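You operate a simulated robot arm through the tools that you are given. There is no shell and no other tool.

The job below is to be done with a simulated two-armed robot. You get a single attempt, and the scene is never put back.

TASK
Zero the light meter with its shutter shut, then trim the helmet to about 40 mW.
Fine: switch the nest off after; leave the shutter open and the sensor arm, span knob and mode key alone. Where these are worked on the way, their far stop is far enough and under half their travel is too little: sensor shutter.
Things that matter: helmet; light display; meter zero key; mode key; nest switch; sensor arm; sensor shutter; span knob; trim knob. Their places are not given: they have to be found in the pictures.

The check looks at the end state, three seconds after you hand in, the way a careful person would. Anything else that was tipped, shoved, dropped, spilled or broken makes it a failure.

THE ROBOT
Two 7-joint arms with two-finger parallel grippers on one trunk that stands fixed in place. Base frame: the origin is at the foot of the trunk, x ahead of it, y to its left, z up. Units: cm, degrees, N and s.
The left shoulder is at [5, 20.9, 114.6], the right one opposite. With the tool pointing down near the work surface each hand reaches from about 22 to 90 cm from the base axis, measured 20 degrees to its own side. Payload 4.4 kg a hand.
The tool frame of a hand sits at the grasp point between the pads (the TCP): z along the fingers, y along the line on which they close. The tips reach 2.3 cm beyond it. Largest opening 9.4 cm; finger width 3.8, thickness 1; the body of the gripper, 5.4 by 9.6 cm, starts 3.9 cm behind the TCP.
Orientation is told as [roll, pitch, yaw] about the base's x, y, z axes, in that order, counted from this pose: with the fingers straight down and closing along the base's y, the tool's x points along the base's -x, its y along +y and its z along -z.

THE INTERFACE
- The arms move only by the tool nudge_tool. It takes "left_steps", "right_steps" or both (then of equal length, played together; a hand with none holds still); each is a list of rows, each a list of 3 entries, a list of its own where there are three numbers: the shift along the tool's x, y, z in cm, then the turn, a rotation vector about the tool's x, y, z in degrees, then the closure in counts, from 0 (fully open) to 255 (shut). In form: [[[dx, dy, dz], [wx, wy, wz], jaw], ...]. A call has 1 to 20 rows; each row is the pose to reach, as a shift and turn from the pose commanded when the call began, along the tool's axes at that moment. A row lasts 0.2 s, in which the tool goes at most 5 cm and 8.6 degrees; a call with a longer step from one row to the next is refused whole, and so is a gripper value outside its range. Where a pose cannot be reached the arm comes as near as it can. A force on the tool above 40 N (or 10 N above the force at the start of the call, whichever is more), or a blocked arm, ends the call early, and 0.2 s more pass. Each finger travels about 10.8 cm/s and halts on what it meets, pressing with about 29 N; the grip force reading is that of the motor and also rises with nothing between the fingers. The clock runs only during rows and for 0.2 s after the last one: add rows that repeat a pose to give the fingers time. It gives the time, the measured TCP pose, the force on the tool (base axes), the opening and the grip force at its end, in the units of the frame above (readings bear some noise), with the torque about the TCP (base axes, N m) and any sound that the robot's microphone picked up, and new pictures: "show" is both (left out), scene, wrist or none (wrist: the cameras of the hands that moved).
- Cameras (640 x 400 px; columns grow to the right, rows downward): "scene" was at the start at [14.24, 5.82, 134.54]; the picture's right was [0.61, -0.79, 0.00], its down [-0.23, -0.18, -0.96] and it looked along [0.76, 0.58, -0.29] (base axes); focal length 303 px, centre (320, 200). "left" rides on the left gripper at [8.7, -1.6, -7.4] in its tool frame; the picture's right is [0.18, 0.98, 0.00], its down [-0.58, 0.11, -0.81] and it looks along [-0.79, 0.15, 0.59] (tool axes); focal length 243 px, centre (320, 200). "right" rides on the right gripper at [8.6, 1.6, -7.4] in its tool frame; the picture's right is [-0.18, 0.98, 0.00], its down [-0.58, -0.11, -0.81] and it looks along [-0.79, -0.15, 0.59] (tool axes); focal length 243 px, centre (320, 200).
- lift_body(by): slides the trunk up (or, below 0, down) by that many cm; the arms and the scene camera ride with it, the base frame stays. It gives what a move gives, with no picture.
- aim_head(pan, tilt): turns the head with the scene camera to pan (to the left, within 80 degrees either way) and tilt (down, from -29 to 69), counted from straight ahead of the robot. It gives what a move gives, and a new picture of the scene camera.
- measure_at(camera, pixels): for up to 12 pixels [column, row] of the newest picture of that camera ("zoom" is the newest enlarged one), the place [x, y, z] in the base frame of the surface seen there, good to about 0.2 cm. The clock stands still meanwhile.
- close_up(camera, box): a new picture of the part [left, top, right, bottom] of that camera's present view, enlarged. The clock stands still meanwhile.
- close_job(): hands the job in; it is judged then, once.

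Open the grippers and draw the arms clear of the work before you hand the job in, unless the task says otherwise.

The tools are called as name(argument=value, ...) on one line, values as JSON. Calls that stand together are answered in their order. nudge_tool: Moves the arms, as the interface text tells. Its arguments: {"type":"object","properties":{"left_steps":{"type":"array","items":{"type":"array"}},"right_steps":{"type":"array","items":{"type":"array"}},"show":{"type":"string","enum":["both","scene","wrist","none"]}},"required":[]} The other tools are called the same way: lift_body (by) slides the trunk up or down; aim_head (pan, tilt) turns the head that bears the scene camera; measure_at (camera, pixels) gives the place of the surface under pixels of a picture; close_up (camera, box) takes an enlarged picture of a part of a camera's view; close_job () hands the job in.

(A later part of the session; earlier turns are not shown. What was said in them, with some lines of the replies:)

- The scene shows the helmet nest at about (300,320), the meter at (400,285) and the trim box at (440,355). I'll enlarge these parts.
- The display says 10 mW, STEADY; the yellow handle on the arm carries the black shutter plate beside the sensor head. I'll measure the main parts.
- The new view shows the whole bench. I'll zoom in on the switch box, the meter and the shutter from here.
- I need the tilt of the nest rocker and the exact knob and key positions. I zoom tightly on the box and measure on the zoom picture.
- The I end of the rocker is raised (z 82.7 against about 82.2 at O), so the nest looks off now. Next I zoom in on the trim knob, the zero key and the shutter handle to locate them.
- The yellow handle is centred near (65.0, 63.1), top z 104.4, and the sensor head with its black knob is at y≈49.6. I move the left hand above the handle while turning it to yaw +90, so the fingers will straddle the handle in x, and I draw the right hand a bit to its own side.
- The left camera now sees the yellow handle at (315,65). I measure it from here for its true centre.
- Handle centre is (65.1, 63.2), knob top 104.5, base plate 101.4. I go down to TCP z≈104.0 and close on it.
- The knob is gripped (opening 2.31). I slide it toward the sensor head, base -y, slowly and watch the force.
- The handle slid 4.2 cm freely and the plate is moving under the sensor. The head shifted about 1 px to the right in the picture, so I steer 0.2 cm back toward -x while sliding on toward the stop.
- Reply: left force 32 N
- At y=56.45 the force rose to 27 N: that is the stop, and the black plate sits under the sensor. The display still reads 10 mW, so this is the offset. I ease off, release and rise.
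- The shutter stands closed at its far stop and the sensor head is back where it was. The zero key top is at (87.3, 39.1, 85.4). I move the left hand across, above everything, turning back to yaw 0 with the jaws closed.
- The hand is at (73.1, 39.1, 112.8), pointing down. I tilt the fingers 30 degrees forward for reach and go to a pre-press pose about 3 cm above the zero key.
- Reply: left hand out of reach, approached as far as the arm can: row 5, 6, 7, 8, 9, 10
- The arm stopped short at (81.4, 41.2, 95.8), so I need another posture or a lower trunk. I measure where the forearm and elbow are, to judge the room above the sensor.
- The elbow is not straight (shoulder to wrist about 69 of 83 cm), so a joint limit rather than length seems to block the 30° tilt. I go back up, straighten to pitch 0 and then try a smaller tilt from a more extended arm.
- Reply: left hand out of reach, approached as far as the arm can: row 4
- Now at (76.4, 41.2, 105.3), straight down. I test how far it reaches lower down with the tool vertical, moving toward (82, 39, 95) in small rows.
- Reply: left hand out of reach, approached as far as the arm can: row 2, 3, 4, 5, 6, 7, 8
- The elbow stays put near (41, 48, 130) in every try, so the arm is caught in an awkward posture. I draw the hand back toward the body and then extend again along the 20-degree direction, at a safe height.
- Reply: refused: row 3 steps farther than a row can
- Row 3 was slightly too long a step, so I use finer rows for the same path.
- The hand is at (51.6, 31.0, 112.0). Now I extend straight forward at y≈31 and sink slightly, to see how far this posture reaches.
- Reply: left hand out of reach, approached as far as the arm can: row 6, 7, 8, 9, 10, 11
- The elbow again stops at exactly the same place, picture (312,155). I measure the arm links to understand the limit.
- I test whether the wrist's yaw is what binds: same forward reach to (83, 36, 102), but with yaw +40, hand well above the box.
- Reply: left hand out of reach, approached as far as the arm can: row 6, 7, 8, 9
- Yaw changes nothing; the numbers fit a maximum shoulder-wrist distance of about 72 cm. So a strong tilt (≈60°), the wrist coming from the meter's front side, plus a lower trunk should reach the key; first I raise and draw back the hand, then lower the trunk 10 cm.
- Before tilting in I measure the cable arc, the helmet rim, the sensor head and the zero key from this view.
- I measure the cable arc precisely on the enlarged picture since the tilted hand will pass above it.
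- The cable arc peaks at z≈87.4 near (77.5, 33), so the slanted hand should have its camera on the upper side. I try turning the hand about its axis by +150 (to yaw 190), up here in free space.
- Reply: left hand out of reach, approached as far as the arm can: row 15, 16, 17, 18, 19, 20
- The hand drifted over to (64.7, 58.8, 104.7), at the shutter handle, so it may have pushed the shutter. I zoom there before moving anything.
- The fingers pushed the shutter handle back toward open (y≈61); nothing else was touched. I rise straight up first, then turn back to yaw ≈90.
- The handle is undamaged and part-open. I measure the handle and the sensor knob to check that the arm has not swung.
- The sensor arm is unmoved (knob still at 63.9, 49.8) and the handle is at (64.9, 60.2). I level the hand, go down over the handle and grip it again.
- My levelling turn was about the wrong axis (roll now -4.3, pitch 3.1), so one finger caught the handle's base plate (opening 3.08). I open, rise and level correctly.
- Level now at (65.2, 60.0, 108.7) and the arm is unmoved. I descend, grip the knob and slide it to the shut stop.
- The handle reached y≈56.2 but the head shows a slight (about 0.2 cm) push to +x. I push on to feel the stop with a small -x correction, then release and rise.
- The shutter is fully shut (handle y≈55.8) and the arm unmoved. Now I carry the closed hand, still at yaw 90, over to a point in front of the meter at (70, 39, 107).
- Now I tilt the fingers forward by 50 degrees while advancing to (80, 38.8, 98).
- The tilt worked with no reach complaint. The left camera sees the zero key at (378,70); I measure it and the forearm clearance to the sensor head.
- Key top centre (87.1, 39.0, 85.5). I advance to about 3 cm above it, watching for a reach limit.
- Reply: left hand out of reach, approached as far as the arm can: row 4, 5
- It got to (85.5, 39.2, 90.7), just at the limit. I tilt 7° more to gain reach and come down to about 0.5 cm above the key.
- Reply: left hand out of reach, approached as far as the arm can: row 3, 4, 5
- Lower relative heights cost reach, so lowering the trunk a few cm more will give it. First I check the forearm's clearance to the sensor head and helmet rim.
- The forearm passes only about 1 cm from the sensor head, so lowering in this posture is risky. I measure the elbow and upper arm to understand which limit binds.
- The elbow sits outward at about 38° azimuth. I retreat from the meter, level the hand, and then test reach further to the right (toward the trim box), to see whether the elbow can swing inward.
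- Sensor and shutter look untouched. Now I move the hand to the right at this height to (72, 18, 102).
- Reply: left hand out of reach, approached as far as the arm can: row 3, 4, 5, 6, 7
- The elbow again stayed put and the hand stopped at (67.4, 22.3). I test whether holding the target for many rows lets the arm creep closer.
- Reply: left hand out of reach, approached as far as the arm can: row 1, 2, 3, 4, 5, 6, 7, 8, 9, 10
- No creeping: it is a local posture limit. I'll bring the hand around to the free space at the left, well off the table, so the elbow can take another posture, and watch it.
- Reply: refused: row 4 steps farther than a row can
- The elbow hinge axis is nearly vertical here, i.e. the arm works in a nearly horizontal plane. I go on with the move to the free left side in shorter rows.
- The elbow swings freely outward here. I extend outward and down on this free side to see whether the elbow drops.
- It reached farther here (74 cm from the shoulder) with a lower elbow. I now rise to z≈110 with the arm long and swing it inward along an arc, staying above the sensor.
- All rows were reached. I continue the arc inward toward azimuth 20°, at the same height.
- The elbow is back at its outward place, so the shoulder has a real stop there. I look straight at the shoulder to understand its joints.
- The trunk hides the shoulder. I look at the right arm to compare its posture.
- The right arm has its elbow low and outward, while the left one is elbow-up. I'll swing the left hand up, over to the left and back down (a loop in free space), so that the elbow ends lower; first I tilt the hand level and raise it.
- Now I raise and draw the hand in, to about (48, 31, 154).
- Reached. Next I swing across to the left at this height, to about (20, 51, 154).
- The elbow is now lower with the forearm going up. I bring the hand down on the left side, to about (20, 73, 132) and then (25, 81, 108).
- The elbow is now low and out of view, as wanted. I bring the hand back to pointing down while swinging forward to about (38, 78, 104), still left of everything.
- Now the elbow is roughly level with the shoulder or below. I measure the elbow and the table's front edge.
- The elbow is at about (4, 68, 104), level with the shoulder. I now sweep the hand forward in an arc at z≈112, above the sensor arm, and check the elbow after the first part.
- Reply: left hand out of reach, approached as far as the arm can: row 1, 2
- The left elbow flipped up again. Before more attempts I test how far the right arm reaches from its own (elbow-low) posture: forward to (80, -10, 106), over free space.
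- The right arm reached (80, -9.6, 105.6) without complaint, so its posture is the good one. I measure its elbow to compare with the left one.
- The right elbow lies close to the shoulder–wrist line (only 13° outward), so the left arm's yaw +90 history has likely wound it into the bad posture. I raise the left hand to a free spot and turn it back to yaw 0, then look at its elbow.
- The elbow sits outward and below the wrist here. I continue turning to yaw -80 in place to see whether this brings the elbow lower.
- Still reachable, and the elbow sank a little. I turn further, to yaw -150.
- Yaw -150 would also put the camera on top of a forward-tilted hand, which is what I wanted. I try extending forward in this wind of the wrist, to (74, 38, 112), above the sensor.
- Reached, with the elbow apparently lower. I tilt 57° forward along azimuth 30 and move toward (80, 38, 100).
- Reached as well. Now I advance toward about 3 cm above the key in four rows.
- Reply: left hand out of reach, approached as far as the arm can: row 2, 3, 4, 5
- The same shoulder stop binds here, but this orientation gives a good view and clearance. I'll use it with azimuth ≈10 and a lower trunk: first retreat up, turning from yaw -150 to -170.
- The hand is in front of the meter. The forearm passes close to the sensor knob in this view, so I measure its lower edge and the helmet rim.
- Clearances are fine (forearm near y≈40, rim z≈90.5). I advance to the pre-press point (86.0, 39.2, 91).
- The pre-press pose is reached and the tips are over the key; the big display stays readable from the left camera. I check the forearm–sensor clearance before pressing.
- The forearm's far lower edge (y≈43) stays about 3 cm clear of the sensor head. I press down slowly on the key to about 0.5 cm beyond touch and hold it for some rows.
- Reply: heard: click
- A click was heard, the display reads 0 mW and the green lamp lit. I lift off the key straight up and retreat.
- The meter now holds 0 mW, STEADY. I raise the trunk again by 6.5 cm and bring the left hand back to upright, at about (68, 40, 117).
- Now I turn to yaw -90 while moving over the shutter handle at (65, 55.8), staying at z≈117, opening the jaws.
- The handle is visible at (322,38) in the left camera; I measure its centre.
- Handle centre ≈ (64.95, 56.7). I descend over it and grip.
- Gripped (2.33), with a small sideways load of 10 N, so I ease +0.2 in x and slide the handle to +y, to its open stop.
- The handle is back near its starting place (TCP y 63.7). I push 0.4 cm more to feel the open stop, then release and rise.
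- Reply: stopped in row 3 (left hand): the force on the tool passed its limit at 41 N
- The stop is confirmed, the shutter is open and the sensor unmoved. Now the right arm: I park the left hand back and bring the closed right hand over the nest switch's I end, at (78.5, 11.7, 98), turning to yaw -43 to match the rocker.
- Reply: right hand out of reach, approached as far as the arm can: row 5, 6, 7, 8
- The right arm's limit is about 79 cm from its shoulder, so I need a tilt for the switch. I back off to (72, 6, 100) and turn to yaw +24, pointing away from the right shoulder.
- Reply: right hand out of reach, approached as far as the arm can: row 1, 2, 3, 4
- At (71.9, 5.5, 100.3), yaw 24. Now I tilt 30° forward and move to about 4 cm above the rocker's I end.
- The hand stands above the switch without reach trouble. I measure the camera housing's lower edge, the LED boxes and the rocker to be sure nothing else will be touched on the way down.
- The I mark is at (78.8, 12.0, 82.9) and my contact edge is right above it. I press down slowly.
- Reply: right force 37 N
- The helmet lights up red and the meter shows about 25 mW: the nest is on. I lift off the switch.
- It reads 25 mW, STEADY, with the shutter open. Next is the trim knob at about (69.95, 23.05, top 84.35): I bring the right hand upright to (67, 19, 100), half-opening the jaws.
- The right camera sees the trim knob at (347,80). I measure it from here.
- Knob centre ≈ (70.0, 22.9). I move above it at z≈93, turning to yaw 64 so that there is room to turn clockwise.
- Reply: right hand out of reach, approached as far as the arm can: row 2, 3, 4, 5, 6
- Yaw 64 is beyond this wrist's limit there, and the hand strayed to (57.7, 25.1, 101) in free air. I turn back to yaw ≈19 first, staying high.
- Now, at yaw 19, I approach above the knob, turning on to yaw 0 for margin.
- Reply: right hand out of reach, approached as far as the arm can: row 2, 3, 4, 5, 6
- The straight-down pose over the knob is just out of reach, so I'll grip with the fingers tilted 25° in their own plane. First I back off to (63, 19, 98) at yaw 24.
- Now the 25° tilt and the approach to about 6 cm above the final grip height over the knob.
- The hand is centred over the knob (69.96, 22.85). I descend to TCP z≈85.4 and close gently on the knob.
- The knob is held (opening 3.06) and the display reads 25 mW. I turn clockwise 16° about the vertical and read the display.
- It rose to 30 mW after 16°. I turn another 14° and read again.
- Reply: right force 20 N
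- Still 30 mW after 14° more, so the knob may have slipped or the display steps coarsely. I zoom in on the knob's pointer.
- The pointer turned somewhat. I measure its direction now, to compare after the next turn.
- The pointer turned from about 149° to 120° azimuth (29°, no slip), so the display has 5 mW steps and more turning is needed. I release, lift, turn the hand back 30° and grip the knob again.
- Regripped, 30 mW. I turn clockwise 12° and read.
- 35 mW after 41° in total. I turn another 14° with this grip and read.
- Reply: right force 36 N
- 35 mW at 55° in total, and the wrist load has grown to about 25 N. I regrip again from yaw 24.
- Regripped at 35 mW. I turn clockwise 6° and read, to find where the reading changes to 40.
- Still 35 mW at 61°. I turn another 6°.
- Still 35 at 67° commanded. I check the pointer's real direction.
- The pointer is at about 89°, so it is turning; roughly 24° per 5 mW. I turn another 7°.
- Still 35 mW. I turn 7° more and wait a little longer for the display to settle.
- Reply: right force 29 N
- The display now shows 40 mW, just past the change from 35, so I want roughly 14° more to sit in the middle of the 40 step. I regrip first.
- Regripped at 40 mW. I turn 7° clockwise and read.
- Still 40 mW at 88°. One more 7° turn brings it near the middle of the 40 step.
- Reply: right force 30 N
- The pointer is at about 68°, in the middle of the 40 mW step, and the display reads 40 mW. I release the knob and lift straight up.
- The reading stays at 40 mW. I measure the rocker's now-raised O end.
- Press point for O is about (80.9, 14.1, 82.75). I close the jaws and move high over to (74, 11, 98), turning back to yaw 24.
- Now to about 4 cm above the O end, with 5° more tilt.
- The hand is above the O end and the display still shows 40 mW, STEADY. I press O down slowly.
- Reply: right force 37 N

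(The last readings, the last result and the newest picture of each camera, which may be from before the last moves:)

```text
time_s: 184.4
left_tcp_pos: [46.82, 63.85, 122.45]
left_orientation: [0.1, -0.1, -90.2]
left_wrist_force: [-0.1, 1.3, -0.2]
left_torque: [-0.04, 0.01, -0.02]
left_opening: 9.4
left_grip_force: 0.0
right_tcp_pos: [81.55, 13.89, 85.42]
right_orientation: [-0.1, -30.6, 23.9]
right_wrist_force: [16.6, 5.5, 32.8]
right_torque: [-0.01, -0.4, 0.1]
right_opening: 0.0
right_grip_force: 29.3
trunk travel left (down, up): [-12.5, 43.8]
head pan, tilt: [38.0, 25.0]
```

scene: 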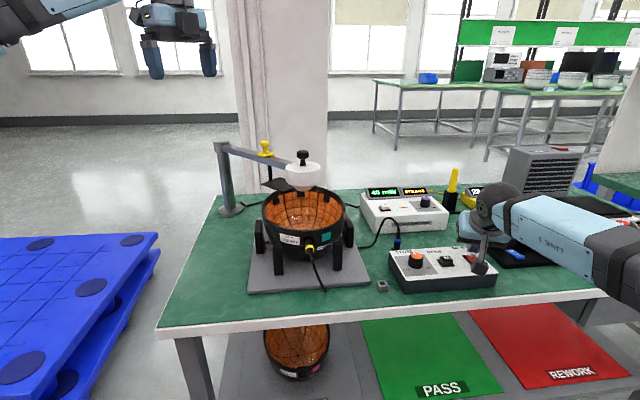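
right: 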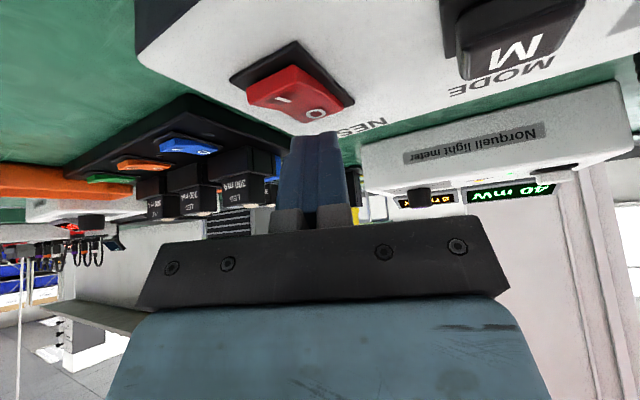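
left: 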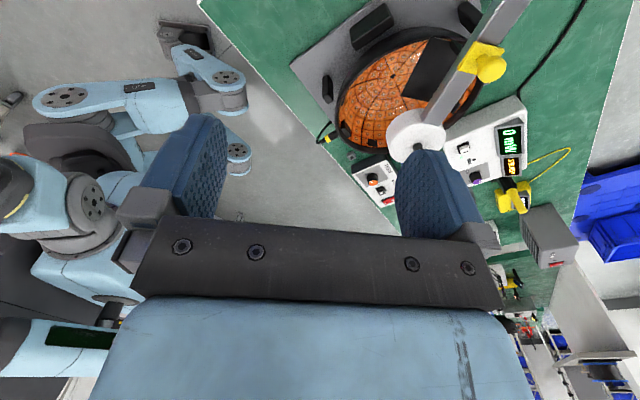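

The helmet went dark: the nest is off. I lift the hand off and draw the right arm back and up.

nudge_tool(right_steps=[[[-0.5, 0, -0.87], [0, 0, 0], 255], [[-1.5, 0, -2.6], [0, 0, 0], 255], [[-2.5, 0, -4.33], [0, 0, 0], 255], [[-3.5, 0, -7], [0, 0, 0], 255], [[-3.5, -1.5, -11], [0, 0, 0], 200], [[-3, -4, -14.5], [0, 0, 0], 100], [[-2.5, -7.5, -17], [0, 0, 0], 0], [[-2, -11, -19.5], [0, 0, 0], 0], [[-2, -14.5, -22], [0, 0, 0], 0], [[-2, -18, -24.5], [0, 0, 0], 0], [[-2, -18, -24.5], [0, 0, 0], 0]], show="scene")

close_up(camera="scene", box=[350, 175, 510, 275])

close_up(camera="scene", box=[200, 120, 360, 270])

```text
time_s: 186.8
left_tcp_pos: [47.13, 64.02, 122.1]
left_orientation: [-0.2, -0.2, -90.2]
left_wrist_force: [0.4, -0.1, -0.6]
left_torque: [0.0, 0.0, 0.0]
left_opening: 9.4
left_grip_force: 0.1
right_tcp_pos: [79.33, -6.57, 107.16]
right_orientation: [-0.1, -30.0, 24.0]
right_wrist_force: [0.5, -0.5, -0.5]
right_torque: [0.0, -0.02, -0.03]
right_opening: 9.38
right_grip_force: 0.1
trunk travel left (down, up): [-12.5, 43.8]
head pan, tilt: [38.0, 25.0]
```

scene: 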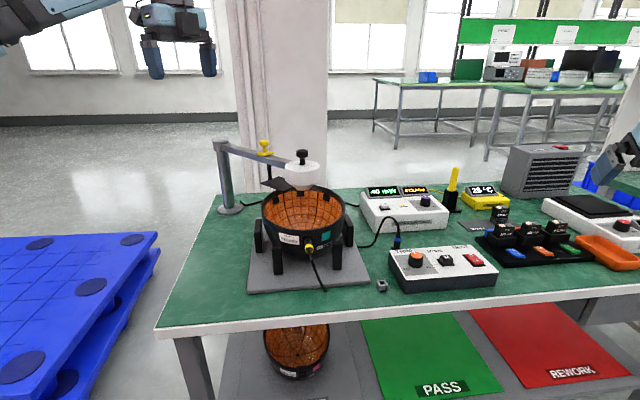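

```text
4.00 times, centred on (430, 225) of scene
```

zoom: 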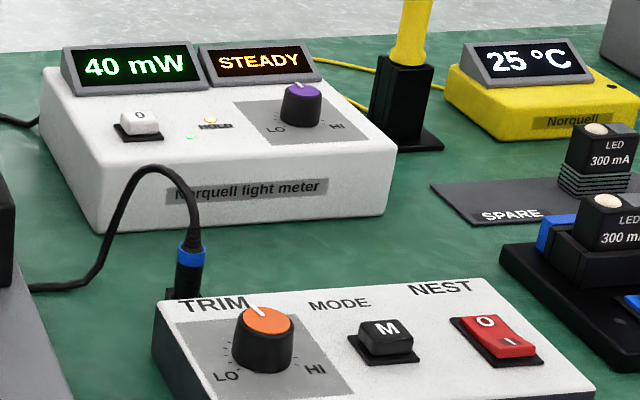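

```text
2.67 times, centred on (280, 195) of scene
```

zoom: 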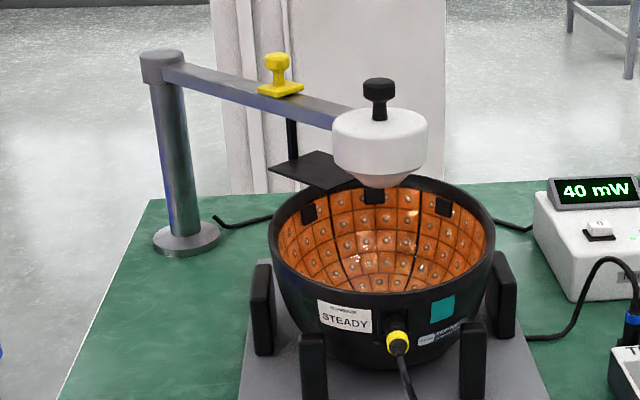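

The nest is off (O pressed), the meter holds 40 mW with its HOLD lamp lit, the shutter is open and all else stands as before. I draw the right hand further back over its own side.

nudge_tool(right_steps=[[[3.3, 0.5, -2.9], [0, 0, 0], 0], [[6.7, 1, -5.8], [0, 0, 0], 0], [[10, 1.5, -8.7], [0, 0, 0], 0], [[13.4, 1.9, -11.6], [0, 0, 0], 0], [[16.7, 2.4, -14.5], [0, 0, 0], 0], [[20.1, 2.9, -17.4], [0, 0, 0], 0], [[20.1, 2.9, -17.4], [0, 0, 0], 0]], show="scene")

aim_head(pan=20, tilt=30)

```text
time_s: 188.4
left_tcp_pos: [47.24, 64.0, 122.14]
left_orientation: [-0.3, -0.2, -90.2]
left_wrist_force: [0.0, -0.7, -1.0]
left_torque: [-0.01, -0.03, 0.01]
left_opening: 9.4
left_grip_force: 0.0
right_tcp_pos: [54.01, -14.43, 112.29]
right_orientation: [0.0, -30.0, 23.7]
right_wrist_force: [0.3, 0.4, -0.1]
right_torque: [0.0, 0.01, -0.01]
right_opening: 9.38
right_grip_force: 0.1
trunk travel left (down, up): [-12.5, 43.8]
head pan, tilt: [38.0, 25.0]
```

scene: 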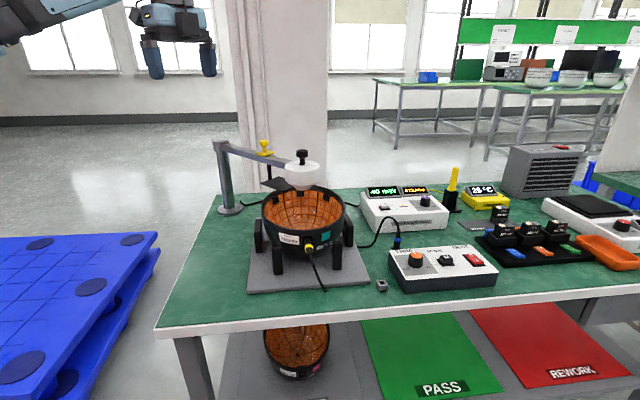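

```text
time_s: 189.2
left_tcp_pos: [47.05, 63.9, 122.15]
left_orientation: [-0.1, -0.2, -90.2]
left_wrist_force: [-0.8, 0.0, 0.3]
left_torque: [-0.02, 0.01, 0.0]
left_opening: 9.42
left_grip_force: 0.0
right_tcp_pos: [54.07, -14.45, 112.3]
right_orientation: [0.0, -30.1, 23.8]
right_wrist_force: [0.7, 0.2, 0.1]
right_torque: [0.02, 0.01, -0.03]
right_opening: 9.4
right_grip_force: 0.1
trunk travel left (down, up): [-12.5, 43.8]
head pan, tilt: [20.0, 30.0]
```

scene: 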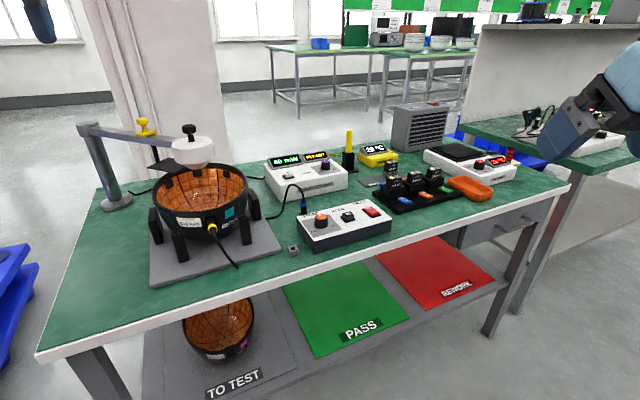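

Everything on the bench stands as it should: the meter is zeroed and holds 40 mW, the nest is off, the shutter is open, both hands are open and clear. I hand the job in.

close_job()

```text
The job is handed in.
```

I zeroed the light meter with its shutter fully shut, trimmed the helmet to 40 mW, and switched the nest off. The job is handed in, but I don't have the check's verdict.

- **Zero:** the meter read 10 mW with the shutter shut. Pressing the zero key brought it to 0 mW, and it stayed there once I opened the shutter.
- **Trim:** the display moves in 5 mW steps, so I turned the knob to about the middle of the 40 mW step. The meter showed 40 mW, STEADY.
- **Nest:** it was off at the start, so I switched it on to trim and off again afterwards. The display still shows 40 mW with its HOLD lamp lit.
- **Shutter:** I left it open at its stop. Partway through, the left hand drifted and pushed it part-open, so I shut it fully again before zeroing.
- **Left alone:** I did not work the sensor arm, span knob or mode key. The sensor head moved about 0.2 cm while I slid the shutter and measured back in place afterwards.

In the last picture nothing else on the bench looks moved. Both hands are open and clear of the work.
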